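You operate a simulated robot arm through the tools that you are given. There is no shell and no other tool. Be economical: measure what you need, move in short steps, check, and stop when the job is done.

The job below is to be done with a simulated two-armed robot. You get a single attempt, and the scene is never put back.

## Task
Dust the grey stand: switch it off, unplug unit 8, lift it down, wipe.
Fine: hold the unit while its plug comes out; plug on the small mat, unit on the wide mat, felt pad back. Set down upright: unit. What is to be rubbed or washed off counts as gone when no trace of it is left.

It is judged by the outcome, as a careful person would: the job done as asked, and still so three seconds after it is handed in. It fails if anything else is knocked over, pushed out of place, dropped, spilled or broken.

## Robot
Two 7-joint arms with two-finger parallel grippers on one trunk, on a base that drives. Base frame: it is fixed to the floor where the robot stands at the start and does not move with it; the origin is under the middle of the robot, x ahead of it, y to its left, z up. Readings come in mm, degrees, newtons and seconds.
The left shoulder is at the start at [70, 134, 1276], the right one opposite. With the tool pointing down near the work surface each hand reaches from about 100 to 600 mm from the robot's upright axis, wherever it stands, measured 20 degrees to its own side. Places, roughly: dust [600, 0, 900]; green test plug (3x3x6 cm) [500, 0, 900]; small mat top [400, 0, 800]; stand switch [500, 100, 800]; wide mat top [700, 1000, 800]. Payload 1.57 kg a hand.
Tool frame (each hand has its own): the origin (TCP) lies between the finger pads and is the grasp point; the fingertips stand 30 mm ahead of it; z points along the fingers, y is the line along which they close. Largest opening 80 mm; finger width 17, thickness 12; the body of the gripper, 40 by 82 mm, starts 80 mm behind the TCP.
Orientation is that of the tool frame in the base frame, as [roll, pitch, yaw] about the fixed x, y, z axes, in that order (R = Rz(yaw) Ry(pitch) Rx(roll)). With the fingers straight down and closing along the base's y, the tool's x points along the base's -x, its y along +y and its z along -z.

## Interface
- The arms move only by the tool play_rows. It takes "left_targets", "right_targets" or both (then of equal length, played together; a hand with none holds still); each is a list of rows, each an object of numbers (a shift or turn left out is 0, a gripper value left out holds the last): "dx", "dy", "dz": the shift along the base's x, y, z in mm; "ax", "ay", "az": the turn, a rotation vector about the base's x, y, z in degrees; "claw": the finger opening in mm, from 0 to 80. In form: [{"dx": .., "dy": .., "dz": .., "ax": .., "ay": .., "az": .., "claw": ..}, ...]. A call has 1 to 12 rows; each row is the pose to reach, as a shift and turn from the pose commanded when the call began. Rows are played at 5 a second. More than 50 mm and 8.6 degrees between two rows, or a gripper value outside its range, and nothing of the call is played. Where a pose cannot be reached the arm comes as near as it can. A force on the tool above 40 N (or 10 N above the force at the start of the call, whichever is more), or a blocked arm, ends the call early, and 0.2 s more pass. Each finger travels about 153 mm/s and halts on what it meets, pressing with about 41 N; the grip force reading is that of the motor and also rises with nothing between the fingers. The clock runs only during rows and for 0.2 s after the last one: add rows that repeat a pose to give the fingers time. It gives the time, the measured TCP pose, the force on the tool (base axes), the opening and the grip force at its end, in the units of the frame above (readings bear some noise), with the torque about the TCP (base axes, N m) and any sound that the robot's microphone picked up.
- Cameras (640 x 400 px; columns grow to the right, rows downward): "scene" is now at [127, 7.1, 1482.2]; the picture's right is [0.08, -1.00, 0.00], its down [-0.77, -0.06, -0.63] and it looks along [0.63, 0.05, -0.77] (base axes); focal length 251 px, centre (320, 200). "left" rides on the left gripper at [72, 6, -122] in its tool frame; the picture's right is [-0.09, 1.00, 0.00], its down [-0.84, -0.08, -0.54] and it looks along [-0.54, -0.05, 0.84] (tool axes); focal length 238 px, centre (320, 200). "right" rides on the right gripper at [72, -7, -122] in its tool frame; the picture's right is [0.09, 1.00, 0.00], its down [-0.84, 0.08, -0.54] and it looks along [-0.54, 0.05, 0.84] (tool axes); focal length 238 px, centre (320, 200). There is no depth. A picture from a camera that has moved, and an enlarged one, comes with that camera's place and axes in the base frame and with its lens.
- camera(camera): a new picture of that camera. No time passes.
- slide_trunk(by): slides the trunk up (or, below 0, down) by that many mm; the arms and the scene camera ride with it, the base frame stays. It gives what a move gives, with no picture.
- base_move(legs): drives the robot by 1 to 6 legs, each [ahead, left, turn to the left] in mm, mm and degrees, along the robot's own axes; the way and the turn of a leg run together, so that a leg with both is an arc; at most 1500 mm and 180 degrees a leg. The arms and the cameras ride along, it lands a little off, and it stops where it bumps. It gives what a move gives.
- head_to(pan, tilt): turns the head with the scene camera to pan (to the left, within 86 degrees either way) and tilt (down, from -29 to 69), counted from straight ahead of the robot. It gives what a move gives.
- enlarge(camera, box): a new picture of the part [left, top, right, bottom] of that camera's present view, enlarged. No time passes.
- close_job(): hands the job in; it is judged then, once.

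Go step by step. Nothing tells you exact positions but the pictures and the camera data: compare them with the known pose of the tool, close in by small moves and look again before you grip or let go. The budget is 120 turns and 92 pictures, counting those below and the enlarged ones. Unless the task says otherwise, let go and move clear before handing in, and close with one line.

The tools are called after "Call:" by a JSON object that holds its "op" and its "data". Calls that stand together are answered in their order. play_rows: Moves the arms, as the interface text tells. Its arguments: {"type":"object","properties":{"left_targets":{"type":"array"},"right_targets":{"type":"array"}},"required":[]} The other tools are called the same way: slide_trunk (by) slides the trunk up or down; base_move (legs) drives the base; head_to (pan, tilt) turns the head that bears the scene camera; camera (camera) takes a picture; enlarge (camera, box) takes an enlarged picture of a part of a camera's view; close_job () hands the job in.

At the start:

```text
time_s: 0.0
left_ee_pos: [407.0, 190.1, 1147.4]
left_tcp_rot: [-180.0, 0.0, 180.0]
left_wrist_force: [-0.6, -0.2, -1.0]
left_moment: [0.03, 0.0, 0.02]
left_width: 80.0
left_gripper_force: 0.1
right_ee_pos: [396.0, -143.8, 1209.2]
right_tcp_rot: [-179.9, 0.0, 180.0]
right_wrist_force: [-0.2, -0.2, -0.2]
right_moment: [0.04, -0.03, 0.0]
right_width: 80.2
right_gripper_force: 0.0
trunk travel left (down, up): [-850.0, 90.0]
robot x, y, heading: [3.1, -2.6, -0.1]
head pan, tilt: [4.3, 50.6]
```

scene: 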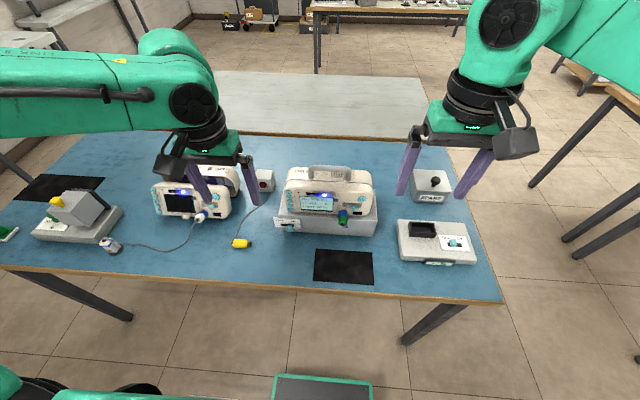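
right: 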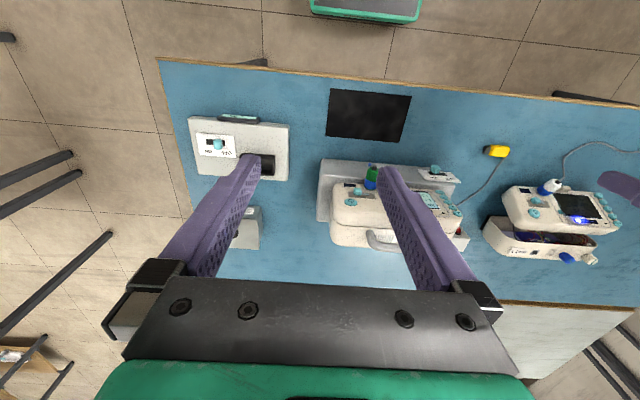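
left: 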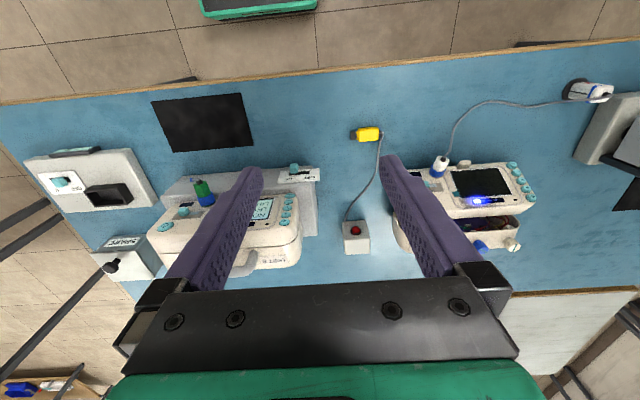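

I see a blue table with a unit on a grey stand in the middle, a green plug in its front, a small black mat in front of it, and other devices around. I'll look closer before moving anything.

Call:
{"op": "enlarge", "data": {"camera": "scene", "box": [230, 150, 390, 290]}}

Call:
{"op": "enlarge", "data": {"camera": "scene", "box": [380, 150, 500, 280]}}

Call:
{"op": "enlarge", "data": {"camera": "scene", "box": [0, 150, 260, 290]}}

Call:
{"op": "enlarge", "data": {"camera": "left", "box": [0, 80, 340, 290]}}

```text
2.86 times, centred on (310, 220) of scene
camera zoom: at [127.0, 7.1, 1482.2], right [0.08, -1.0, 0.0], down [-0.77, -0.06, -0.63], along [0.63, 0.05, -0.77], focal length 717 px, centre (349, 143)
```

zoom: 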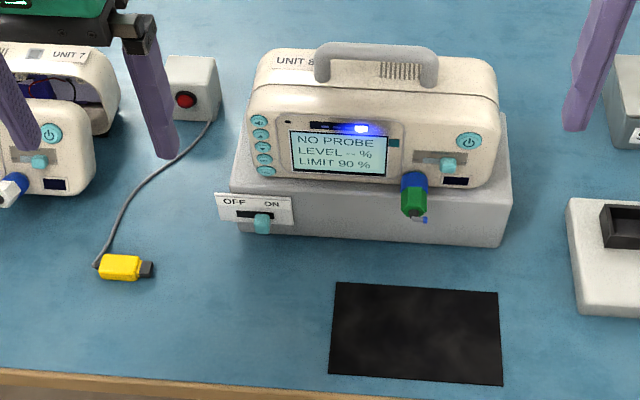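

```text
3.08 times, centred on (440, 215) of scene
camera zoom: at [127.0, 7.1, 1482.2], right [0.08, -1.0, 0.0], down [-0.77, -0.06, -0.63], along [0.63, 0.05, -0.77], focal length 772 px, centre (-49, 154)
```

zoom: 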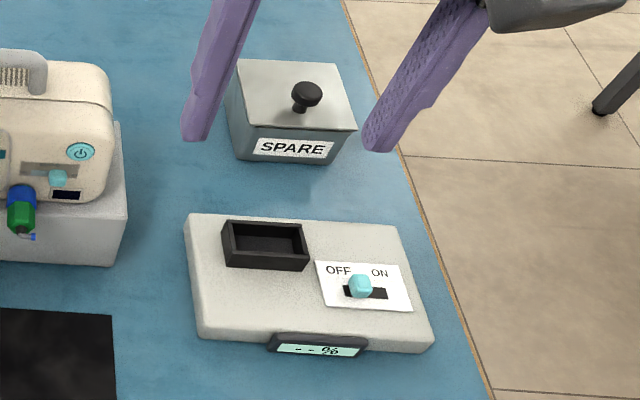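

```text
2.46 times, centred on (130, 220) of scene
camera zoom: at [127.0, 7.1, 1482.2], right [0.08, -1.0, 0.0], down [-0.77, -0.06, -0.63], along [0.63, 0.05, -0.77], focal length 618 px, centre (788, 151)
```

zoom: 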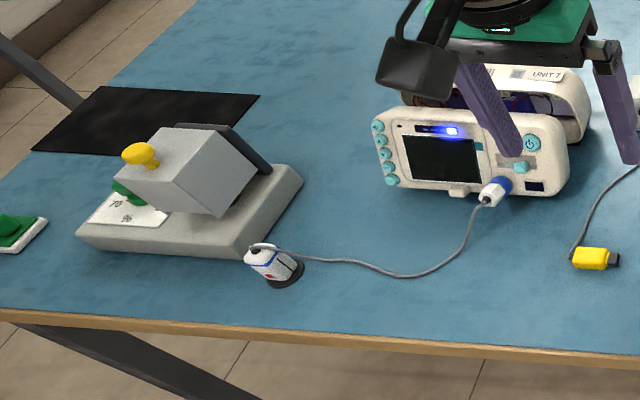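

```text
1.88 times, centred on (170, 185) of left
camera zoom: at [336.0, 196.2, 1269.9], right [0.09, 1.0, 0.0], down [0.84, -0.08, 0.54], along [0.54, -0.05, -0.84], focal length 449 px, centre (602, 228)
```

zoom: 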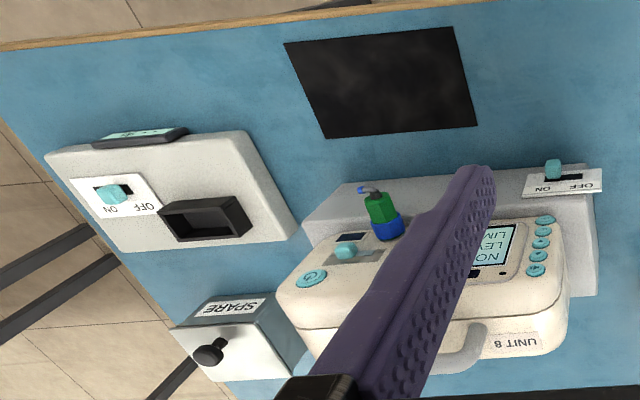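

The stand switch shows ON, and the stand top is at roughly z≈895. I'll look left for the felt pad and the wide mat.

Call:
{"op": "head_to", "data": {"pan": 55, "tilt": 40}}

Call:
{"op": "camera", "data": {"camera": "scene"}}

```text
time_s: 1.2
left_ee_pos: [408.3, 190.1, 1147.6]
left_tcp_rot: [-180.0, 0.1, -180.0]
left_wrist_force: [-0.3, -0.5, -0.2]
left_moment: [0.02, 0.0, 0.01]
left_width: 80.0
left_gripper_force: 0.0
right_ee_pos: [395.8, -145.2, 1209.5]
right_tcp_rot: [-179.9, 0.0, -179.9]
right_wrist_force: [-0.1, 0.0, 0.6]
right_moment: [0.01, -0.02, -0.03]
right_width: 79.9
right_gripper_force: 0.1
trunk travel left (down, up): [-850.0, 90.0]
robot x, y, heading: [3.5, 0.2, -0.2]
head pan, tilt: [55.0, 40.0]
```

```text
84 pictures are left
camera scene: at [99.6, 71.0, 1497.2], right [0.82, -0.57, 0.0], down [-0.37, -0.53, -0.77], along [0.44, 0.63, -0.64], focal length 251 px, centre (320, 200)
```

scene: 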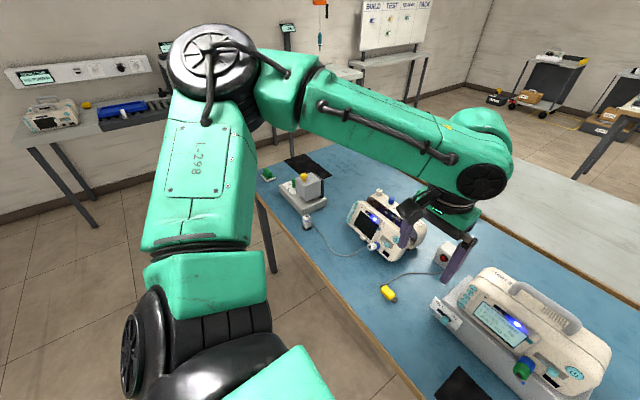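

Call:
{"op": "enlarge", "data": {"camera": "scene", "box": [250, 145, 350, 225]}}

Call:
{"op": "enlarge", "data": {"camera": "scene", "box": [420, 250, 640, 400]}}

```text
5.00 times, centred on (300, 185) of scene
camera zoom: at [99.6, 71.0, 1497.2], right [0.82, -0.57, 0.0], down [-0.37, -0.53, -0.77], along [0.44, 0.63, -0.64], focal length 1255 px, centre (420, 275)
```

zoom: 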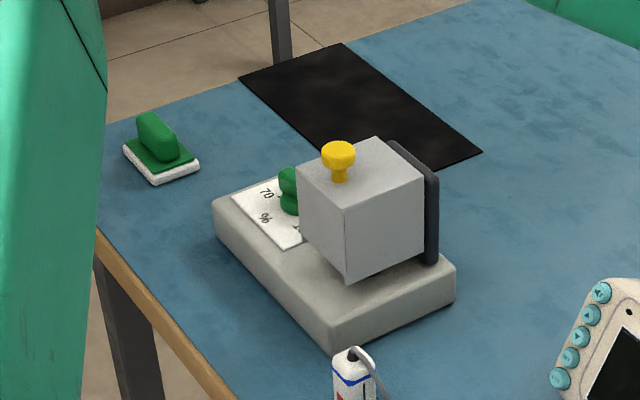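

```text
2.67 times, centred on (530, 325) of scene
camera zoom: at [99.6, 71.0, 1497.2], right [0.82, -0.57, 0.0], down [-0.37, -0.53, -0.77], along [0.44, 0.63, -0.64], focal length 670 px, centre (-240, -133)
```

zoom: 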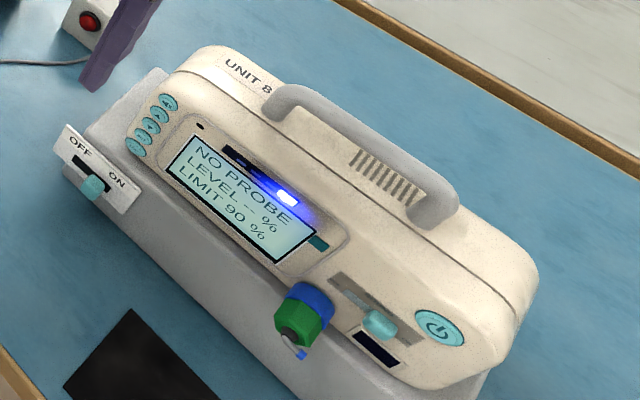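

The felt pad sits near (470,1015), the wide mat spans about x 608–735, y 865–1125, the handle is near (610,15,1025), and the plug is near (516,-25,928). I'll drive a bit closer and look straight at the stand.

Call:
{"op": "base_move", "data": {"legs": [[100, 0, 0]]}}

Call:
{"op": "head_to", "data": {"pan": 0, "tilt": 48}}

Call:
{"op": "camera", "data": {"camera": "scene"}}

Call:
{"op": "camera", "data": {"camera": "left"}}

```text
time_s: 2.3
left_ee_pos: [503.1, 190.0, 1148.2]
left_tcp_rot: [180.0, 0.3, 179.8]
left_wrist_force: [0.2, -0.6, -0.3]
left_moment: [-0.01, -0.05, 0.01]
left_width: 79.7
left_gripper_force: 0.0
right_ee_pos: [491.3, -144.0, 1211.3]
right_tcp_rot: [-180.0, 0.2, 179.9]
right_wrist_force: [-0.3, -0.3, -0.6]
right_moment: [-0.03, -0.02, 0.02]
right_width: 80.2
right_gripper_force: 0.1
trunk travel left (down, up): [-850.0, 90.0]
robot x, y, heading: [99.4, 0.5, -0.0]
head pan, tilt: [55.0, 40.0]
```

```text
time_s: 3.6
left_ee_pos: [507.4, 190.5, 1147.5]
left_tcp_rot: [-180.0, 0.2, -180.0]
left_wrist_force: [0.4, 0.9, 0.7]
left_moment: [-0.02, 0.02, -0.01]
left_width: 80.1
left_gripper_force: 0.0
right_ee_pos: [495.8, -145.5, 1208.8]
right_tcp_rot: [179.9, 0.1, 179.9]
right_wrist_force: [0.1, 0.0, 0.2]
right_moment: [-0.01, -0.01, 0.0]
right_width: 80.3
right_gripper_force: 0.1
trunk travel left (down, up): [-850.0, 90.0]
robot x, y, heading: [100.6, -3.1, 0.2]
head pan, tilt: [0.0, 48.0]
```

```text
81 pictures are left
camera scene: at [228.9, 1.4, 1485.9], right [0.0, -1.0, 0.0], down [-0.74, 0.0, -0.67], along [0.67, 0.0, -0.74], focal length 251 px, centre (320, 200)
```

scene: 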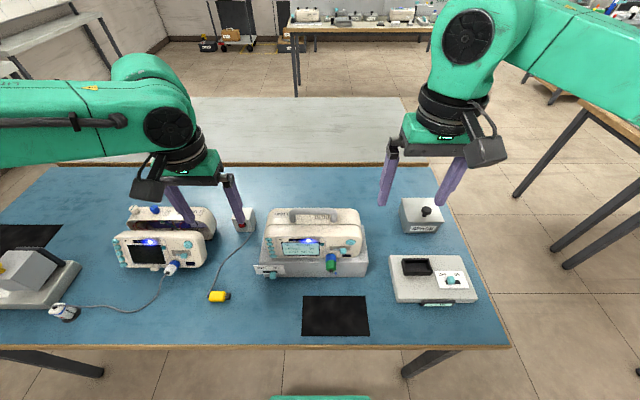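

```text
80 pictures are left
camera left: at [435.5, 196.1, 1270.2], right [0.09, 1.0, 0.0], down [0.84, -0.08, 0.54], along [0.54, -0.05, -0.84], focal length 238 px, centre (320, 200)
```

left: 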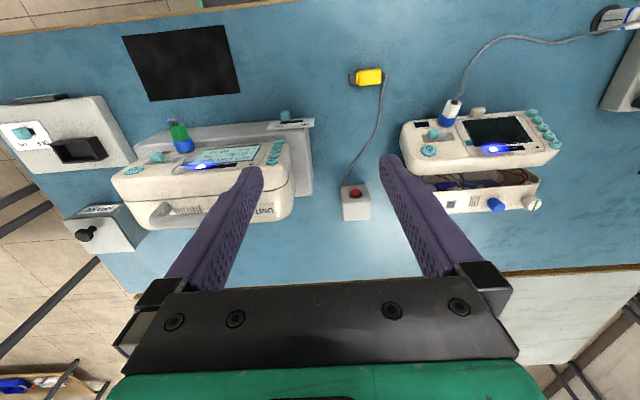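

Next I bring the right hand low in front of the stand, tilted forward, to get a level view of the plug, unit and switch.

Call:
{"op": "play_rows", "data": {"right_targets": [{"dx": -13, "dy": 14, "dz": -41, "ay": -7.5}, {"dx": -26, "dy": 28, "dz": -82, "ay": -15}, {"dx": -39, "dy": 42, "dz": -123, "ay": -22.5}, {"dx": -52, "dy": 56, "dz": -164, "ay": -30}, {"dx": -65, "dy": 70, "dz": -205, "ay": -37.5}, {"dx": -78, "dy": 85, "dz": -246, "ay": -45}, {"dx": -78, "dy": 85, "dz": -246, "ay": -45}]}}

Call:
{"op": "camera", "data": {"camera": "right"}}

Call:
{"op": "camera", "data": {"camera": "scene"}}

```text
time_s: 5.2
left_ee_pos: [508.5, 189.5, 1146.9]
left_tcp_rot: [-179.9, 0.0, -180.0]
left_wrist_force: [-0.1, 0.7, -0.8]
left_moment: [-0.03, 0.01, 0.0]
left_width: 80.0
left_gripper_force: 0.1
right_ee_pos: [418.1, -60.6, 964.2]
right_tcp_rot: [179.9, 45.0, 179.9]
right_wrist_force: [-0.1, 0.3, 0.0]
right_moment: [0.01, 0.01, 0.03]
right_width: 80.2
right_gripper_force: 0.1
trunk travel left (down, up): [-850.0, 90.0]
robot x, y, heading: [99.2, -0.8, -0.5]
head pan, tilt: [0.0, 48.0]
```

```text
79 pictures are left
camera right: at [279.5, -68.6, 999.9], right [-0.07, 1.0, -0.06], down [0.21, 0.08, 0.98], along [0.98, 0.05, -0.21], focal length 238 px, centre (320, 200)
```

right: 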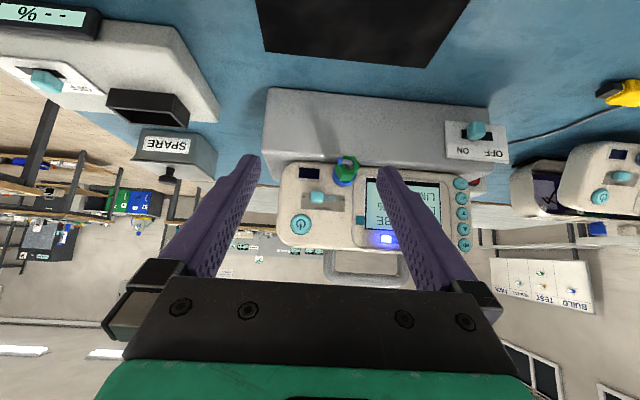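

```text
78 pictures are left
camera scene: at [229.7, 1.1, 1485.8], right [0.0, -1.0, 0.0], down [-0.74, 0.0, -0.67], along [0.67, 0.0, -0.74], focal length 251 px, centre (320, 200)
```

scene: 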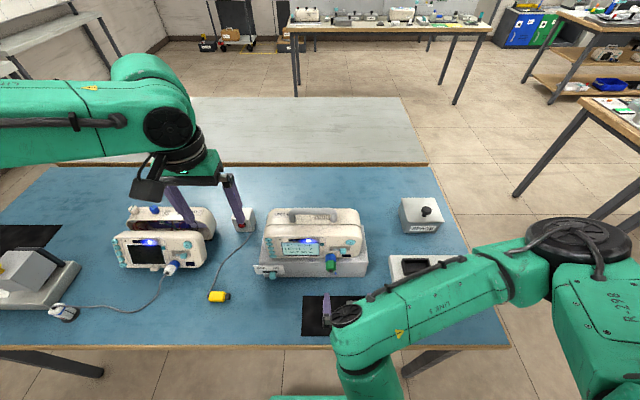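

Call:
{"op": "enlarge", "data": {"camera": "right", "box": [250, 80, 520, 290]}}

```text
1.90 times, centred on (385, 185) of right
camera zoom: at [279.5, -68.6, 999.9], right [-0.07, 1.0, -0.06], down [0.21, 0.08, 0.98], along [0.98, 0.05, -0.21], focal length 454 px, centre (196, 229)
```

zoom: 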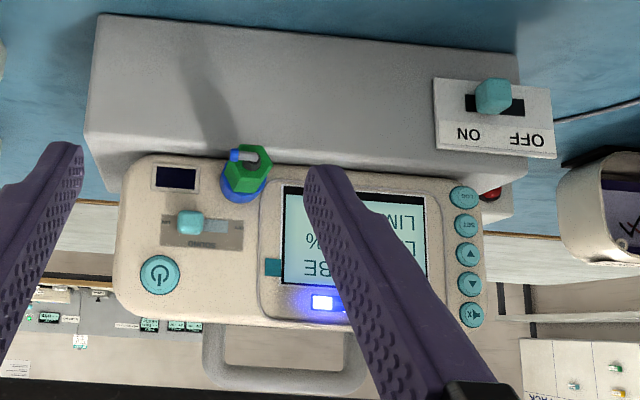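

The switch knob is near (532,129,846), and OFF lies toward +y. I'll bring the closed left hand, tilted forward, to the right side of the knob, watching with the right camera.

Call:
{"op": "play_rows", "data": {"left_targets": [{"dx": -14, "dy": -14, "dz": -40, "ay": -7.5, "claw": 0}, {"dx": -28, "dy": -29, "dz": -80, "ay": -15, "claw": 0}, {"dx": -42, "dy": -44, "dz": -120, "ay": -22.5, "claw": 0}, {"dx": -56, "dy": -59, "dz": -160, "ay": -30, "claw": 0}, {"dx": -70, "dy": -74, "dz": -200, "ay": -37.5, "claw": 0}, {"dx": -78, "dy": -89, "dz": -240, "ay": -45, "claw": 0}, {"dx": -60, "dy": -92, "dz": -270, "ay": -45, "claw": 0}, {"dx": -40, "dy": -92, "dz": -280, "ay": -45, "claw": 0}, {"dx": -40, "dy": -92, "dz": -280, "ay": -45, "claw": 0}]}}

Call:
{"op": "camera", "data": {"camera": "right"}}

Call:
{"op": "camera", "data": {"camera": "left"}}

Call:
{"op": "camera", "data": {"camera": "scene"}}

```text
time_s: 7.2
left_ee_pos: [482.3, 156.8, 957.0]
left_tcp_rot: [-180.0, 45.0, 180.0]
left_wrist_force: [0.5, -0.7, 0.0]
left_moment: [-0.05, 0.03, -0.01]
left_width: 0.1
left_gripper_force: 20.8
left hand out of reach, approached as far as the arm can: row 2, 3, 4, 5, 6, 7, 8, 9
right_ee_pos: [419.2, -62.1, 964.9]
right_tcp_rot: [179.9, 45.1, 180.0]
right_wrist_force: [-0.3, -0.3, -0.3]
right_moment: [0.01, -0.05, -0.02]
right_width: 79.7
right_gripper_force: 0.0
trunk travel left (down, up): [-850.0, 90.0]
robot x, y, heading: [105.6, -1.2, 0.1]
head pan, tilt: [0.0, 48.0]
```

```text
76 pictures are left
camera right: at [279.9, -69.1, 1000.3], right [-0.07, 1.0, -0.06], down [0.21, 0.08, 0.97], along [0.98, 0.05, -0.21], focal length 238 px, centre (320, 200)
```

right: 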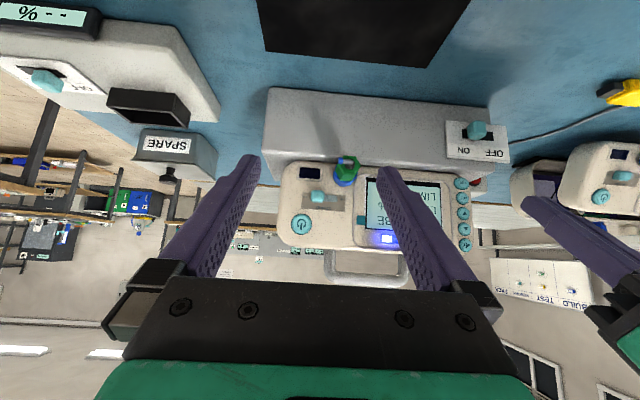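

```text
75 pictures are left
camera left: at [345.2, 164.6, 993.2], right [0.07, 1.0, 0.06], down [0.21, -0.08, 0.97], along [0.98, -0.05, -0.21], focal length 238 px, centre (320, 200)
```

left: 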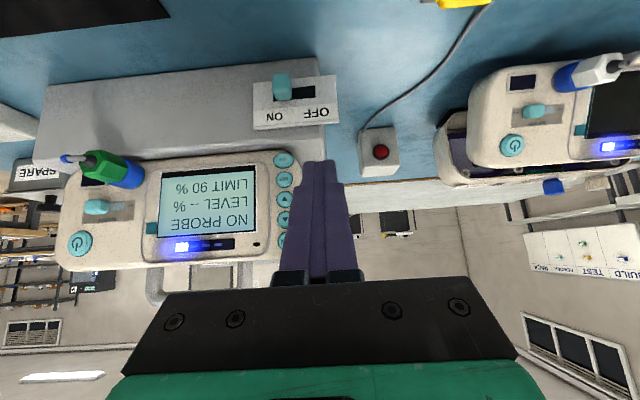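

```text
74 pictures are left
camera scene: at [229.5, 0.6, 1485.8], right [0.0, -1.0, 0.0], down [-0.74, 0.0, -0.67], along [0.67, 0.0, -0.74], focal length 251 px, centre (320, 200)
```

scene: 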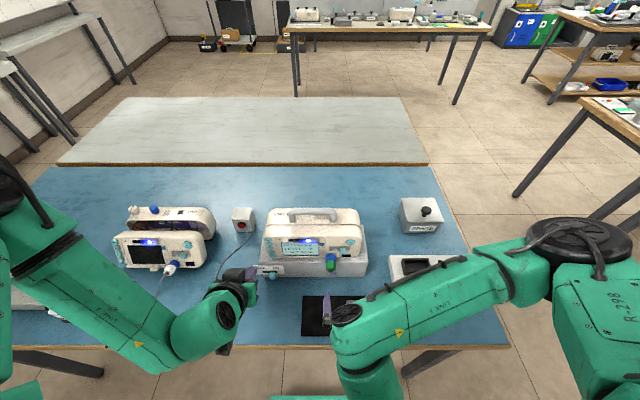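

The left arm is folded too tightly and stopped short, at (482,157,957). I'll back the base up to give it room, which carries both hands straight back.

Call:
{"op": "base_move", "data": {"legs": [[-130, 0, 0]]}}

Call:
{"op": "play_rows", "data": {"left_targets": [{"dx": 0, "dy": 0, "dz": 0, "claw": 0}]}}

```text
time_s: 8.5
left_ee_pos: [353.4, 158.4, 956.8]
left_tcp_rot: [-179.9, 44.9, -179.9]
left_wrist_force: [0.4, -1.1, 0.9]
left_moment: [-0.01, -0.01, 0.02]
left_width: 0.0
left_gripper_force: 21.4
right_ee_pos: [290.7, -60.5, 963.3]
right_tcp_rot: [180.0, 44.9, -179.8]
right_wrist_force: [-0.2, 0.0, 0.8]
right_moment: [-0.02, -0.03, -0.01]
right_width: 79.9
right_gripper_force: 0.2
trunk travel left (down, up): [-850.0, 90.0]
robot x, y, heading: [-28.8, -3.2, -0.0]
head pan, tilt: [0.0, 48.0]
```

```text
time_s: 8.9
left_ee_pos: [352.1, 158.6, 956.6]
left_tcp_rot: [-179.9, 44.9, -179.8]
left_wrist_force: [-0.1, -0.4, 0.6]
left_moment: [-0.01, 0.0, 0.01]
left_width: 0.1
left_gripper_force: 21.3
right_ee_pos: [289.3, -60.8, 964.4]
right_tcp_rot: [179.9, 45.1, -179.9]
right_wrist_force: [0.5, 0.7, -0.5]
right_moment: [0.01, 0.03, 0.05]
right_width: 80.0
right_gripper_force: 0.1
trunk travel left (down, up): [-850.0, 90.0]
robot x, y, heading: [-29.7, -0.3, 0.3]
head pan, tilt: [0.0, 48.0]
```

Call:
{"op": "play_rows", "data": {"left_targets": [{"dx": 30, "dy": -15, "dz": -10}, {"dx": 60, "dy": -30, "dz": -25}, {"dx": 80, "dy": -45, "dz": -45}, {"dx": 100, "dy": -58, "dz": -65}, {"dx": 115, "dy": -58, "dz": -80}, {"dx": 125, "dy": -58, "dz": -88}, {"dx": 125, "dy": -58, "dz": -88}]}}

Call:
{"op": "camera", "data": {"camera": "left"}}

```text
time_s: 10.5
left_ee_pos: [451.5, 157.2, 958.3]
left_tcp_rot: [-179.8, 45.0, -179.9]
left_wrist_force: [-0.1, -0.1, -0.2]
left_moment: [-0.01, 0.02, 0.01]
left_width: 0.2
left_gripper_force: 21.4
left hand out of reach, approached as far as the arm can: row 1, 2, 3, 4, 5, 6, 7
right_ee_pos: [288.3, -60.2, 963.9]
right_tcp_rot: [180.0, 45.0, -179.8]
right_wrist_force: [-0.1, -0.4, -0.4]
right_moment: [-0.04, -0.01, -0.01]
right_width: 80.1
right_gripper_force: 0.0
trunk travel left (down, up): [-850.0, 90.0]
robot x, y, heading: [-31.5, 2.0, -0.0]
head pan, tilt: [0.0, 48.0]
```

```text
73 pictures are left
camera left: at [314.1, 164.6, 994.9], right [0.06, 1.0, 0.06], down [0.21, -0.08, 0.97], along [0.98, -0.05, -0.21], focal length 238 px, centre (320, 200)
```

left: 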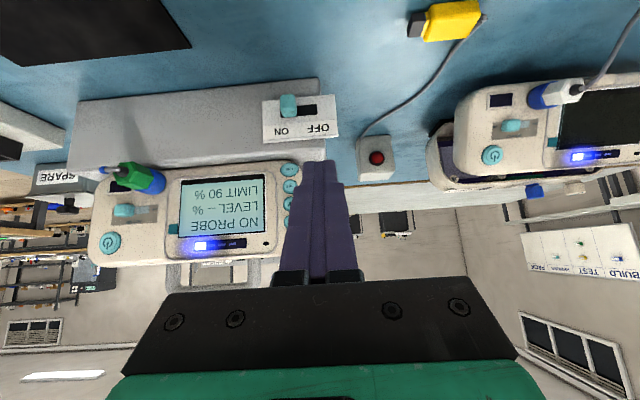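

The height limit is independent of x, so the shoulders are too high for this tilt. I'll lower the trunk 120 mm while raising the right hand to keep it clear.

Call:
{"op": "play_rows", "data": {"right_targets": [{"dz": 40}, {"dz": 80}, {"dz": 100}, {"dz": 100}]}}

Call:
{"op": "slide_trunk", "data": {"by": -120}}

Call:
{"op": "play_rows", "data": {"left_targets": [{"dy": -15}, {"dy": -35}, {"dy": -56}, {"dy": -56}]}}

Call:
{"op": "camera", "data": {"camera": "left"}}

```text
time_s: 11.5
left_ee_pos: [451.6, 156.7, 958.7]
left_tcp_rot: [179.9, 45.1, -179.9]
left_wrist_force: [-0.3, 1.0, -0.3]
left_moment: [0.01, 0.06, 0.0]
left_width: 0.0
left_gripper_force: 21.3
right_ee_pos: [287.5, -61.5, 1063.7]
right_tcp_rot: [179.9, 44.9, 179.8]
right_wrist_force: [0.5, -0.3, 0.7]
right_moment: [0.04, 0.0, 0.01]
right_width: 80.1
right_gripper_force: 0.1
trunk travel left (down, up): [-850.0, 90.0]
robot x, y, heading: [-30.4, -1.6, -0.0]
head pan, tilt: [0.0, 48.0]
```

```text
time_s: 13.0
left_ee_pos: [451.2, 157.8, 839.2]
left_tcp_rot: [-179.9, 45.1, -179.9]
left_wrist_force: [0.4, 0.1, -0.7]
left_moment: [0.03, -0.02, 0.04]
left_width: 0.0
left_gripper_force: 21.1
right_ee_pos: [287.2, -60.4, 944.0]
right_tcp_rot: [179.9, 45.0, -179.9]
right_wrist_force: [0.0, 0.4, 0.1]
right_moment: [-0.01, -0.01, 0.02]
right_width: 80.0
right_gripper_force: 0.0
trunk travel left (down, up): [-730.0, 210.0]
robot x, y, heading: [-34.0, -2.1, 0.3]
head pan, tilt: [0.0, 48.0]
```

```text
time_s: 14.0
left_ee_pos: [444.6, 123.7, 864.0]
left_tcp_rot: [-179.9, 44.9, -179.9]
left_wrist_force: [-0.3, 0.3, -0.4]
left_moment: [-0.01, 0.03, 0.0]
left_width: 0.0
left_gripper_force: 20.7
left hand out of reach, approached as far as the arm can: row 1, 2, 3, 4
right_ee_pos: [288.1, -59.7, 943.9]
right_tcp_rot: [179.9, 45.1, -180.0]
right_wrist_force: [-0.1, 0.7, 1.2]
right_moment: [0.03, 0.04, -0.01]
right_width: 79.7
right_gripper_force: 0.0
trunk travel left (down, up): [-730.0, 210.0]
robot x, y, heading: [-26.0, -2.5, -0.1]
head pan, tilt: [0.0, 48.0]
```

```text
72 pictures are left
camera left: at [308.2, 130.9, 900.2], right [0.06, 1.0, 0.06], down [0.21, -0.08, 0.97], along [0.98, -0.05, -0.21], focal length 238 px, centre (320, 200)
```

left: 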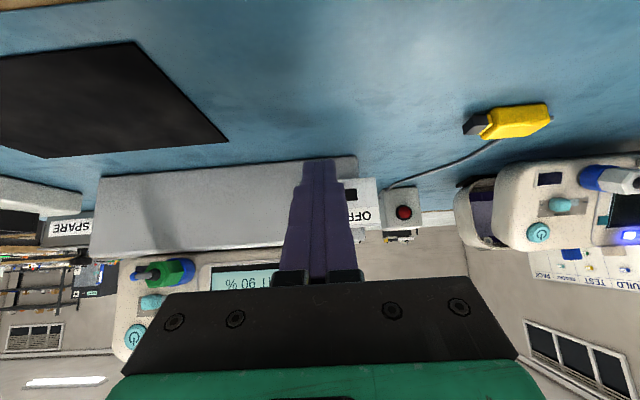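

Still limited at this tilt, so I'll reduce the tilt to about 25°, where the arm should reach freely.

Call:
{"op": "play_rows", "data": {"left_targets": [{"dz": 10, "ay": 7}, {"dz": 15, "ay": 14}, {"dz": 15, "ay": 20}, {"dy": -12, "dz": 15, "ay": 20}, {"dy": -23, "dz": 15, "ay": 20}, {"dy": -23, "dz": 15, "ay": 20}]}}

Call:
{"op": "camera", "data": {"camera": "left"}}

```text
time_s: 15.4
left_ee_pos: [444.8, 101.3, 878.8]
left_tcp_rot: [-179.9, 24.9, -179.9]
left_wrist_force: [-0.8, 0.4, 0.3]
left_moment: [-0.03, 0.01, 0.0]
left_width: 0.0
left_gripper_force: 21.2
right_ee_pos: [288.8, -60.7, 944.8]
right_tcp_rot: [-180.0, 45.0, -179.8]
right_wrist_force: [0.1, -0.2, 0.3]
right_moment: [0.04, 0.03, 0.0]
right_width: 80.2
right_gripper_force: 0.1
trunk travel left (down, up): [-730.0, 210.0]
robot x, y, heading: [-26.3, 0.0, 0.0]
head pan, tilt: [0.0, 48.0]
```

```text
71 pictures are left
camera left: at [328.9, 108.0, 959.8], right [0.08, 1.0, 0.04], down [0.53, -0.08, 0.84], along [0.84, -0.05, -0.53], focal length 238 px, centre (320, 200)
```

left: 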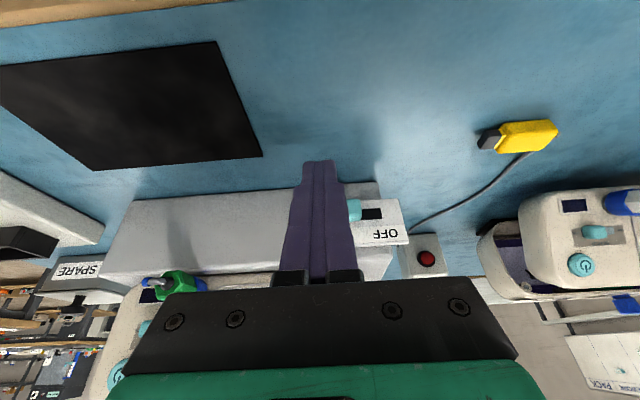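

Call:
{"op": "play_rows", "data": {"left_targets": [{"dx": 30, "dy": -4, "dz": -5}, {"dx": 55, "dy": -4, "dz": -10}, {"dx": 70, "dy": -4, "dz": -13}, {"dx": 70, "dy": -4, "dz": -13}]}}

Call:
{"op": "camera", "data": {"camera": "left"}}

Call:
{"op": "camera", "data": {"camera": "right"}}

```text
time_s: 16.4
left_ee_pos: [497.7, 119.7, 883.7]
left_tcp_rot: [-179.8, 24.9, -179.9]
left_wrist_force: [0.4, -0.6, 0.2]
left_moment: [0.0, 0.03, 0.01]
left_width: 0.0
left_gripper_force: 21.6
left hand out of reach, approached as far as the arm can: row 1, 2, 3, 4
right_ee_pos: [288.4, -60.7, 944.2]
right_tcp_rot: [-180.0, 45.1, -179.9]
right_wrist_force: [-1.2, 1.0, 0.3]
right_moment: [0.01, -0.01, 0.0]
right_width: 80.1
right_gripper_force: 0.0
trunk travel left (down, up): [-730.0, 210.0]
robot x, y, heading: [-29.4, 1.1, 0.1]
head pan, tilt: [0.0, 48.0]
```

```text
70 pictures are left
camera left: at [381.1, 126.6, 965.0], right [0.08, 1.0, 0.04], down [0.53, -0.08, 0.84], along [0.84, -0.05, -0.53], focal length 238 px, centre (320, 200)
```

left: 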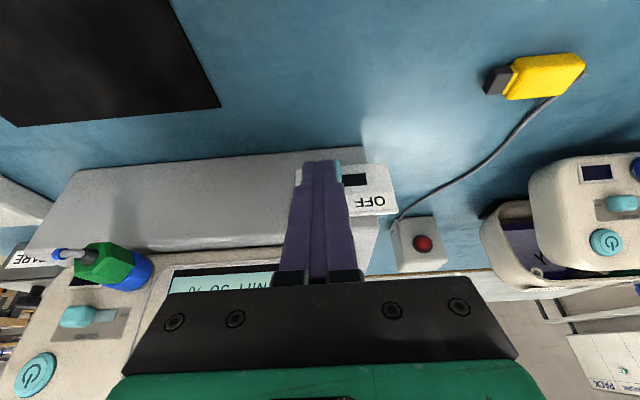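

```text
69 pictures are left
camera right: at [150.2, -68.1, 980.2], right [-0.07, 1.0, -0.07], down [0.21, 0.08, 0.97], along [0.98, 0.05, -0.21], focal length 238 px, centre (320, 200)
```

right: 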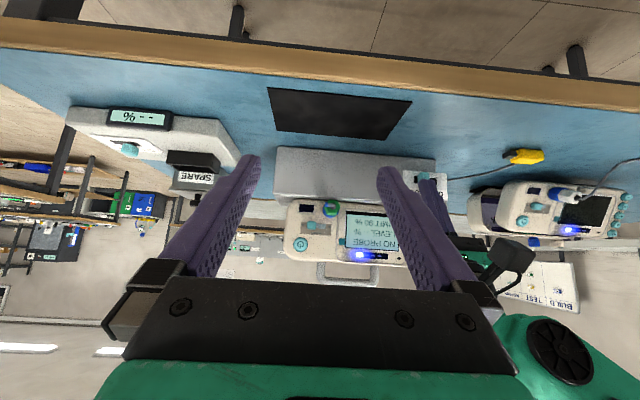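

The left arm's inward reach is limited, so I'll withdraw the hand, drive the base to the right so the switch lies more on its own side, then come forward again.

Call:
{"op": "play_rows", "data": {"left_targets": [{"dx": -40}, {"dx": -70, "dz": 10}, {"dx": -70, "dz": 10}]}}

Call:
{"op": "base_move", "data": {"legs": [[0, -170, 0]]}}

Call:
{"op": "play_rows", "data": {"left_targets": [{"dy": 40}, {"dy": 80}, {"dy": 120}, {"dy": 148}, {"dy": 148, "dx": 30, "dz": -10}, {"dy": 148, "dx": 50, "dz": -20}, {"dy": 148, "dx": 50, "dz": -20}]}}

Call:
{"op": "camera", "data": {"camera": "left"}}

```text
time_s: 17.2
left_ee_pos: [427.8, 119.6, 893.5]
left_tcp_rot: [-180.0, 24.8, -179.8]
left_wrist_force: [-0.3, -0.5, 0.5]
left_moment: [-0.02, -0.02, -0.02]
left_width: 0.0
left_gripper_force: 21.6
right_ee_pos: [288.3, -60.0, 943.0]
right_tcp_rot: [179.9, 45.0, -180.0]
right_wrist_force: [0.6, 0.0, -0.6]
right_moment: [0.01, -0.05, -0.02]
right_width: 80.2
right_gripper_force: 0.0
trunk travel left (down, up): [-730.0, 210.0]
robot x, y, heading: [-30.8, 2.0, -0.1]
head pan, tilt: [0.0, 48.0]
```

```text
time_s: 18.6
left_ee_pos: [426.6, -51.2, 894.5]
left_tcp_rot: [-179.9, 25.0, -179.9]
left_wrist_force: [0.1, 0.3, 0.0]
left_moment: [0.0, -0.01, 0.01]
left_width: 0.0
left_gripper_force: 21.1
right_ee_pos: [289.9, -232.1, 947.1]
right_tcp_rot: [-179.9, 45.0, -179.9]
right_wrist_force: [0.4, 0.3, 0.6]
right_moment: [-0.03, -0.02, -0.01]
right_width: 79.9
right_gripper_force: 0.0
trunk travel left (down, up): [-730.0, 210.0]
robot x, y, heading: [-31.7, -170.5, -0.1]
head pan, tilt: [0.0, 48.0]
```

```text
time_s: 20.2
left_ee_pos: [476.4, 96.4, 874.6]
left_tcp_rot: [-179.9, 25.0, -180.0]
left_wrist_force: [0.0, 1.5, -0.4]
left_moment: [-0.01, -0.01, -0.01]
left_width: 0.0
left_gripper_force: 21.4
right_ee_pos: [288.0, -232.1, 944.8]
right_tcp_rot: [180.0, 45.1, -180.0]
right_wrist_force: [0.3, 1.0, 0.0]
right_moment: [0.02, -0.01, -0.01]
right_width: 80.1
right_gripper_force: 0.0
trunk travel left (down, up): [-730.0, 210.0]
robot x, y, heading: [-28.9, -171.3, 0.2]
head pan, tilt: [0.0, 48.0]
```

```text
68 pictures are left
camera left: at [360.0, 104.1, 955.1], right [0.08, 1.0, 0.04], down [0.53, -0.08, 0.85], along [0.84, -0.05, -0.53], focal length 238 px, centre (320, 200)
```

left: 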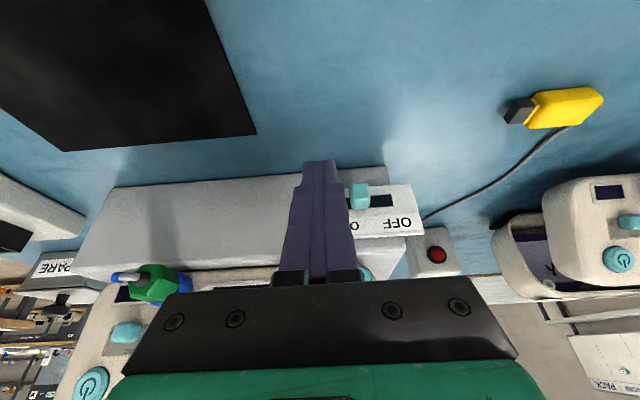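

Call:
{"op": "play_rows", "data": {"left_targets": [{"dx": 25, "dz": -3}, {"dx": 44, "dz": -6}, {"dx": 44, "dz": -6}]}}

Call:
{"op": "camera", "data": {"camera": "left"}}

```text
time_s: 21.0
left_ee_pos: [521.5, 95.1, 868.4]
left_tcp_rot: [-179.9, 25.0, 179.9]
left_wrist_force: [0.0, -0.4, -1.2]
left_moment: [-0.02, 0.01, -0.04]
left_width: 0.0
left_gripper_force: 21.1
right_ee_pos: [287.1, -232.7, 944.2]
right_tcp_rot: [180.0, 45.0, -179.9]
right_wrist_force: [-0.4, -0.3, -0.2]
right_moment: [0.01, 0.0, 0.02]
right_width: 80.1
right_gripper_force: 0.0
trunk travel left (down, up): [-730.0, 210.0]
robot x, y, heading: [-28.2, -172.5, -0.1]
head pan, tilt: [0.0, 48.0]
```

```text
67 pictures are left
camera left: at [405.1, 103.0, 949.4], right [0.08, 1.0, 0.04], down [0.53, -0.08, 0.84], along [0.84, -0.05, -0.53], focal length 238 px, centre (320, 200)
```

left: 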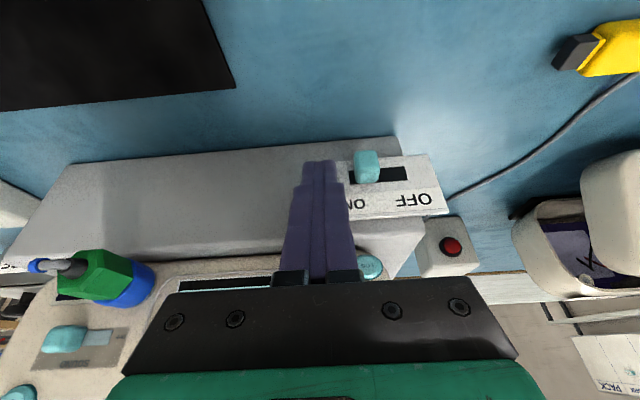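

Call:
{"op": "play_rows", "data": {"left_targets": [{"dy": 8}, {"dy": 14}, {"dy": 20}, {"dy": 25}, {"dy": 28}, {"dy": 28}]}}

Call:
{"op": "camera", "data": {"camera": "left"}}

```text
time_s: 22.4
left_ee_pos: [522.3, 124.0, 868.5]
left_tcp_rot: [-180.0, 25.0, -180.0]
left_wrist_force: [-0.1, -0.6, 0.1]
left_moment: [0.02, 0.02, -0.04]
left_width: 0.0
left_gripper_force: 21.4
right_ee_pos: [288.3, -233.1, 944.0]
right_tcp_rot: [-180.0, 45.0, -179.9]
right_wrist_force: [0.2, -0.1, 0.4]
right_moment: [-0.03, -0.03, 0.01]
right_width: 80.2
right_gripper_force: 0.0
trunk travel left (down, up): [-730.0, 210.0]
robot x, y, heading: [-30.0, -177.5, 0.2]
head pan, tilt: [0.0, 48.0]
```

```text
66 pictures are left
camera left: at [405.0, 130.9, 949.7], right [0.08, 1.0, 0.04], down [0.53, -0.08, 0.84], along [0.84, -0.05, -0.53], focal length 238 px, centre (320, 200)
```

left: 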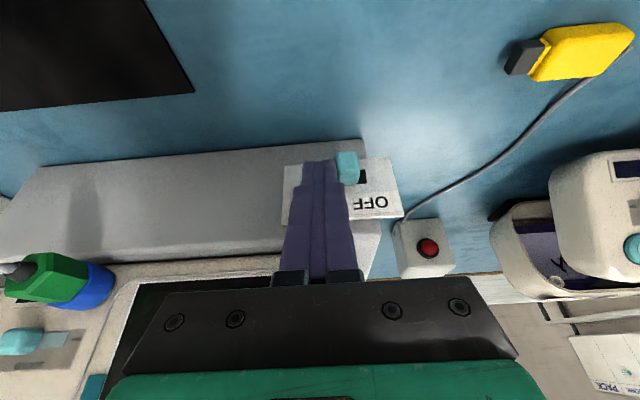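

The knob moved and the screen went dark. A little of the slot still shows, so I'll push it to the end.

Call:
{"op": "play_rows", "data": {"left_targets": [{"dy": 3}, {"dy": 6}, {"dy": 8}, {"dy": 8}, {"dy": -10}, {"dy": -10, "dx": -25}]}}

Call:
{"op": "camera", "data": {"camera": "left"}}

```text
time_s: 23.8
left_ee_pos: [495.8, 114.3, 869.0]
left_tcp_rot: [180.0, 25.1, -179.9]
left_wrist_force: [0.2, 0.2, 0.6]
left_moment: [0.04, 0.02, -0.01]
left_width: 0.2
left_gripper_force: 21.1
right_ee_pos: [286.7, -232.4, 946.6]
right_tcp_rot: [-180.0, 45.1, -180.0]
right_wrist_force: [1.5, -0.9, -0.3]
right_moment: [-0.02, -0.07, -0.01]
right_width: 79.9
right_gripper_force: 0.1
trunk travel left (down, up): [-730.0, 210.0]
robot x, y, heading: [-31.7, -169.6, 0.2]
head pan, tilt: [0.0, 48.0]
```

```text
65 pictures are left
camera left: at [379.3, 120.7, 949.9], right [0.08, 1.0, 0.04], down [0.53, -0.08, 0.85], along [0.84, -0.05, -0.53], focal length 238 px, centre (320, 200)
```

left: 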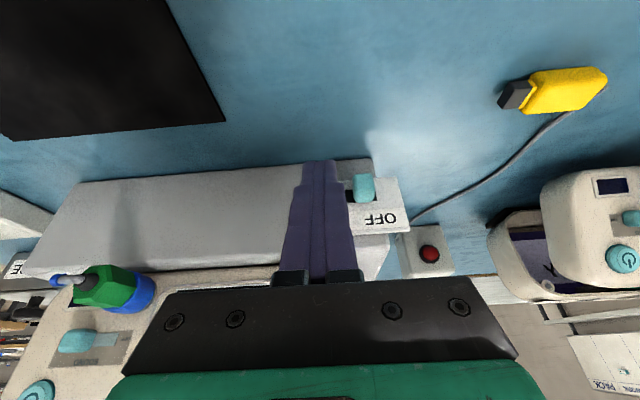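

The switch is OFF. Now I raise the left hand and straighten it, then drive so the unit is ahead of the robot, and turn the left gripper to close across the handle.

Call:
{"op": "play_rows", "data": {"left_targets": [{"dx": -30, "dz": 30, "ay": 5}, {"dx": -30, "dz": 75, "ay": 12}, {"dx": -30, "dz": 120, "ay": 19}, {"dx": -30, "dz": 165, "ay": 25}, {"dx": -20, "dz": 210, "ay": 25}, {"dx": 0, "dz": 250, "ay": 25}, {"dx": 0, "dz": 250, "ay": 25}]}}

Call:
{"op": "base_move", "data": {"legs": [[0, 150, 0], [110, 0, 0]]}}

Call:
{"op": "play_rows", "data": {"left_targets": [{"az": -8.5}, {"az": -17}, {"az": -25.5}, {"az": -34}, {"az": -42.5}, {"az": -51}, {"az": -59.5}, {"az": -68}, {"az": -76.5}, {"az": -85}, {"az": -90}, {"az": -90}]}}

Call:
{"op": "camera", "data": {"camera": "left"}}

Call:
{"op": "camera", "data": {"camera": "scene"}}

```text
time_s: 25.4
left_ee_pos: [496.2, 113.3, 1115.9]
left_tcp_rot: [-179.9, -0.1, 180.0]
left_wrist_force: [-0.2, -0.8, -1.0]
left_moment: [0.0, -0.02, -0.01]
left_width: 0.3
left_gripper_force: 21.1
right_ee_pos: [287.9, -233.3, 944.2]
right_tcp_rot: [180.0, 45.0, -180.0]
right_wrist_force: [-0.9, 0.6, -0.2]
right_moment: [0.0, 0.0, 0.03]
right_width: 80.1
right_gripper_force: 0.1
trunk travel left (down, up): [-730.0, 210.0]
robot x, y, heading: [-27.4, -168.1, 0.1]
head pan, tilt: [0.0, 48.0]
```

```text
time_s: 27.6
left_ee_pos: [605.1, 264.6, 1118.1]
left_tcp_rot: [-179.9, -0.1, 180.0]
left_wrist_force: [-0.4, -0.3, 0.3]
left_moment: [0.0, 0.04, 0.01]
left_width: 0.0
left_gripper_force: 21.6
right_ee_pos: [395.9, -80.9, 945.8]
right_tcp_rot: [179.9, 45.1, 179.9]
right_wrist_force: [-0.7, 0.3, 0.5]
right_moment: [0.04, 0.02, -0.05]
right_width: 80.3
right_gripper_force: 0.1
trunk travel left (down, up): [-730.0, 210.0]
robot x, y, heading: [82.0, -21.5, 0.2]
head pan, tilt: [0.0, 48.0]
```

```text
time_s: 30.2
left_ee_pos: [608.4, 264.8, 1116.7]
left_tcp_rot: [-180.0, 0.1, 90.0]
left_wrist_force: [-0.1, 0.0, 0.2]
left_moment: [-0.01, -0.03, 0.03]
left_width: 0.1
left_gripper_force: 21.4
right_ee_pos: [399.7, -81.4, 944.4]
right_tcp_rot: [-180.0, 45.0, 180.0]
right_wrist_force: [-0.1, -0.7, -0.5]
right_moment: [-0.03, -0.02, -0.03]
right_width: 80.0
right_gripper_force: 0.1
trunk travel left (down, up): [-730.0, 210.0]
robot x, y, heading: [79.0, -19.6, 0.1]
head pan, tilt: [0.0, 48.0]
```

```text
64 pictures are left
camera left: at [614.5, 336.4, 1239.7], right [1.0, -0.09, 0.0], down [-0.08, -0.84, 0.54], along [-0.05, -0.54, -0.84], focal length 238 px, centre (320, 200)
```

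left: 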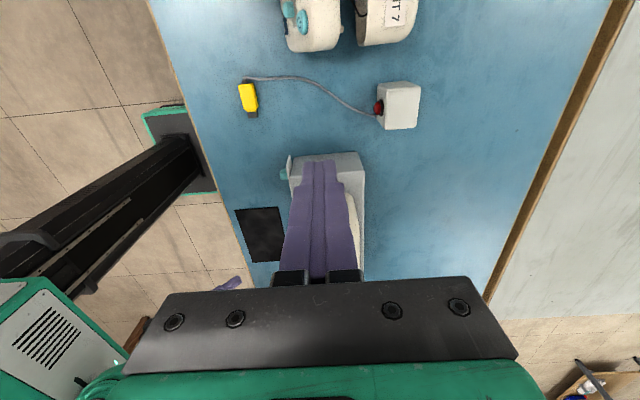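

```text
63 pictures are left
camera scene: at [210.6, -19.6, 1365.8], right [0.0, -1.0, 0.0], down [-0.74, 0.0, -0.67], along [0.67, 0.0, -0.74], focal length 251 px, centre (320, 200)
```

scene: 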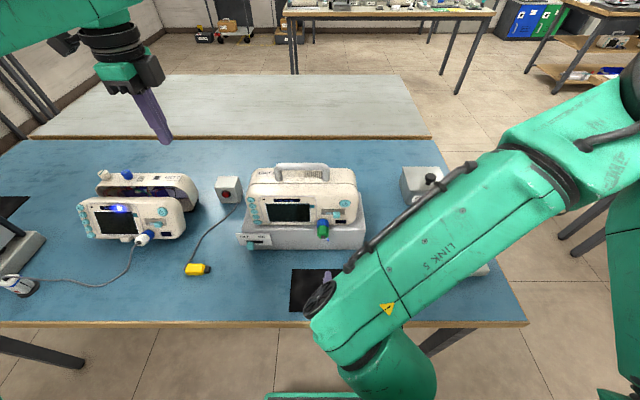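

The handle bar is centred near (603,17,1027). I move the left hand over it with fingers open, leaning its wrist outward.

Call:
{"op": "play_rows", "data": {"left_targets": [{"dy": -40, "ax": -4, "claw": 70}, {"dy": -80, "ax": -8, "claw": 70}, {"dy": -120, "ax": -12, "claw": 70}, {"dy": -160, "ax": -16, "claw": 70}, {"dy": -200, "ax": -20, "claw": 70}, {"dy": -230, "ax": -20, "claw": 70}, {"dy": -240, "dx": -5, "ax": -20, "claw": 70}, {"dy": -240, "dx": -5, "ax": -20, "claw": 70}]}}

Call:
{"op": "camera", "data": {"camera": "left"}}

Call:
{"op": "camera", "data": {"camera": "scene"}}

```text
time_s: 32.0
left_ee_pos: [584.1, 37.1, 1112.8]
left_tcp_rot: [180.0, 19.9, 90.0]
left_wrist_force: [-1.0, -0.6, 0.2]
left_moment: [0.01, 0.03, -0.01]
left_width: 70.1
left_gripper_force: 0.1
left hand out of reach, approached as far as the arm can: row 5, 6, 7, 8
right_ee_pos: [400.0, -82.0, 944.7]
right_tcp_rot: [180.0, 45.1, 179.9]
right_wrist_force: [-0.2, 0.3, -0.3]
right_moment: [-0.02, 0.01, 0.01]
right_width: 79.8
right_gripper_force: 0.0
trunk travel left (down, up): [-730.0, 210.0]
robot x, y, heading: [81.4, -18.9, 0.1]
head pan, tilt: [0.0, 48.0]
```

```text
62 pictures are left
camera left: at [590.8, 148.1, 1202.3], right [1.0, -0.09, 0.03], down [-0.08, -0.6, 0.8], along [-0.05, -0.8, -0.6], focal length 238 px, centre (320, 200)
```

left: 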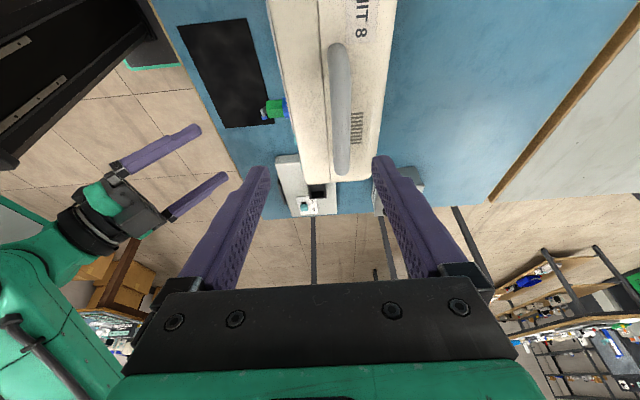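

```text
61 pictures are left
camera scene: at [210.8, -19.6, 1365.7], right [0.0, -1.0, 0.0], down [-0.74, 0.0, -0.67], along [0.67, 0.0, -0.74], focal length 251 px, centre (320, 200)
```

scene: 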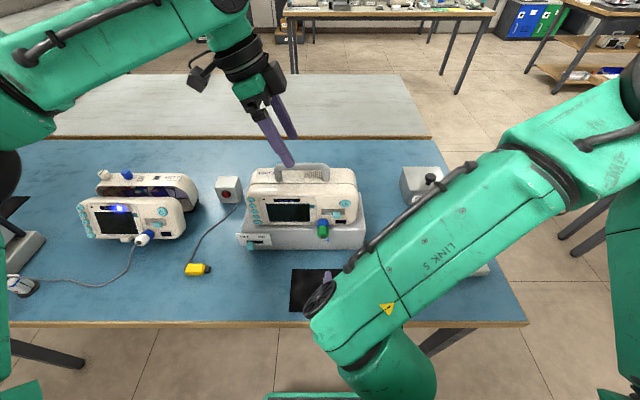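

Call:
{"op": "base_move", "data": {"legs": [[20, 0, 0]]}}

Call:
{"op": "play_rows", "data": {"left_targets": [{"dz": -25, "claw": 80}, {"dz": -45}, {"dz": -45}]}}

Call:
{"op": "camera", "data": {"camera": "left"}}

```text
time_s: 32.8
left_ee_pos: [600.1, 39.1, 1113.5]
left_tcp_rot: [179.8, 19.9, 89.9]
left_wrist_force: [-1.1, 0.2, 1.1]
left_moment: [0.03, -0.08, 0.02]
left_width: 69.9
left_gripper_force: 0.0
right_ee_pos: [415.2, -81.7, 945.8]
right_tcp_rot: [-179.9, 45.3, 180.0]
right_wrist_force: [0.3, -0.1, 0.0]
right_moment: [-0.02, -0.02, 0.0]
right_width: 80.0
right_gripper_force: 0.2
trunk travel left (down, up): [-730.0, 210.0]
robot x, y, heading: [97.2, -21.1, -0.1]
head pan, tilt: [0.0, 48.0]
```

```text
time_s: 33.6
left_ee_pos: [604.3, 39.5, 1067.8]
left_tcp_rot: [-179.9, 20.2, 90.1]
left_wrist_force: [-0.2, 0.4, 0.7]
left_moment: [0.01, -0.03, 0.01]
left_width: 80.2
left_gripper_force: 0.1
right_ee_pos: [419.0, -81.2, 943.9]
right_tcp_rot: [180.0, 45.1, 180.0]
right_wrist_force: [0.7, -0.1, 0.6]
right_moment: [0.0, 0.06, -0.01]
right_width: 80.0
right_gripper_force: 0.0
trunk travel left (down, up): [-730.0, 210.0]
robot x, y, heading: [101.4, -21.5, -0.0]
head pan, tilt: [0.0, 48.0]
```

```text
60 pictures are left
camera left: at [611.3, 148.7, 1157.2], right [1.0, -0.09, 0.03], down [-0.08, -0.6, 0.8], along [-0.05, -0.8, -0.6], focal length 238 px, centre (320, 200)
```

left: 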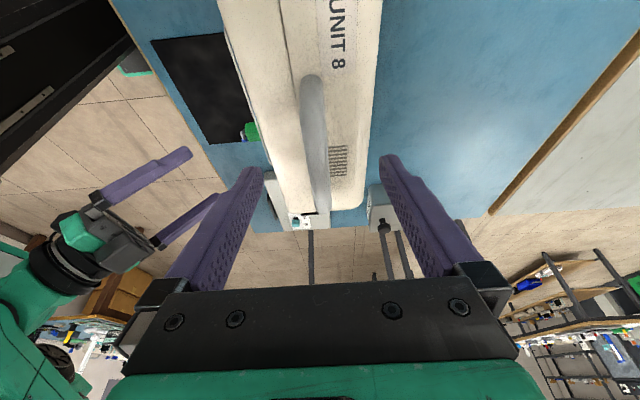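

Call:
{"op": "play_rows", "data": {"left_targets": [{"dz": -20}, {"dz": -37}, {"dz": -37}]}}

Call:
{"op": "camera", "data": {"camera": "left"}}

Call:
{"op": "enlarge", "data": {"camera": "scene", "box": [220, 100, 400, 260]}}

```text
time_s: 34.4
left_ee_pos: [604.5, 39.1, 1029.9]
left_tcp_rot: [179.9, 20.0, 90.1]
left_wrist_force: [-0.1, -0.1, 0.4]
left_moment: [-0.03, -0.03, 0.03]
left_width: 79.9
left_gripper_force: 0.0
right_ee_pos: [418.1, -82.6, 944.5]
right_tcp_rot: [180.0, 45.1, 180.0]
right_wrist_force: [0.0, -0.5, 1.3]
right_moment: [-0.01, 0.02, 0.0]
right_width: 79.8
right_gripper_force: 0.1
trunk travel left (down, up): [-730.0, 210.0]
robot x, y, heading: [100.9, -24.1, 0.2]
head pan, tilt: [0.0, 48.0]
```

```text
59 pictures are left
camera left: at [610.7, 148.6, 1120.4], right [1.0, -0.09, 0.03], down [-0.08, -0.6, 0.8], along [-0.05, -0.8, -0.6], focal length 238 px, centre (320, 200)
```

left: 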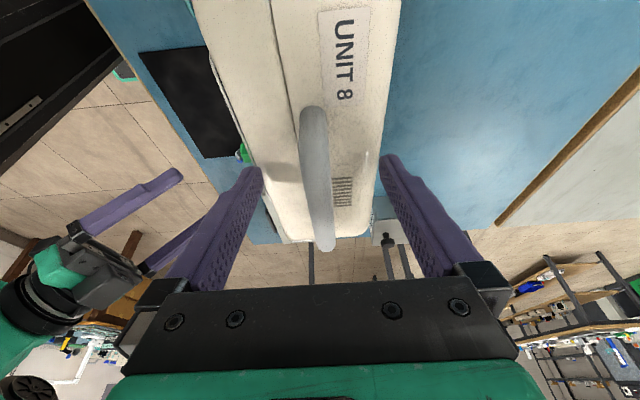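

```text
2.50 times, centred on (310, 180) of scene
camera zoom: at [230.3, -19.7, 1365.8], right [0.0, -1.0, 0.0], down [-0.74, 0.0, -0.67], along [0.67, 0.0, -0.74], focal length 628 px, centre (345, 250)
```

zoom: 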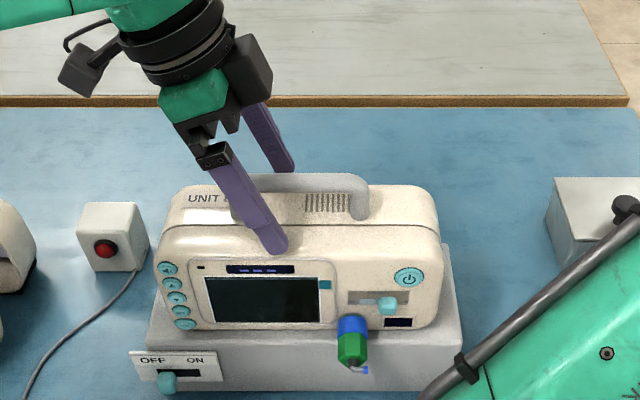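

Fingers straddle the bar and it is centred. I close gently and check.

Call:
{"op": "play_rows", "data": {"left_targets": [{"claw": 50}, {"claw": 30}, {"claw": 20}, {"claw": 10}, {"claw": 0}, {"claw": 0}, {"claw": 0}]}}

Call:
{"op": "camera", "data": {"camera": "left"}}

```text
time_s: 36.0
left_ee_pos: [604.3, 41.1, 1029.6]
left_tcp_rot: [-180.0, 20.0, 90.0]
left_wrist_force: [-2.0, 0.4, -0.8]
left_moment: [0.02, -0.02, -0.01]
left_width: 15.8
left_gripper_force: 30.8
right_ee_pos: [419.2, -82.2, 944.8]
right_tcp_rot: [179.9, 45.1, 180.0]
right_wrist_force: [-0.5, -0.1, -0.1]
right_moment: [0.01, -0.02, 0.02]
right_width: 80.1
right_gripper_force: 0.0
trunk travel left (down, up): [-730.0, 210.0]
robot x, y, heading: [101.2, -20.3, -0.2]
head pan, tilt: [0.0, 48.0]
```

```text
57 pictures are left
camera left: at [610.6, 148.6, 1120.5], right [1.0, -0.09, 0.03], down [-0.08, -0.6, 0.8], along [-0.05, -0.79, -0.6], focal length 238 px, centre (320, 200)
```

left: 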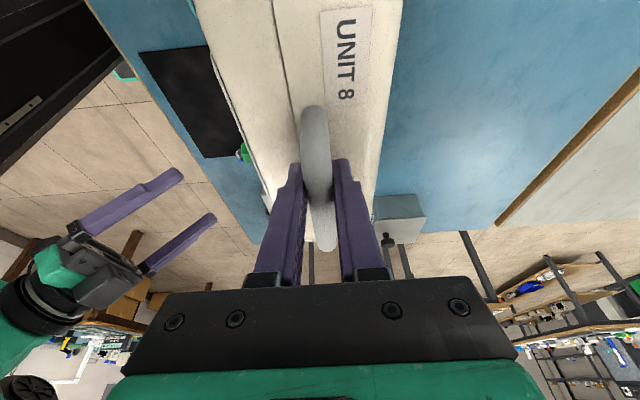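

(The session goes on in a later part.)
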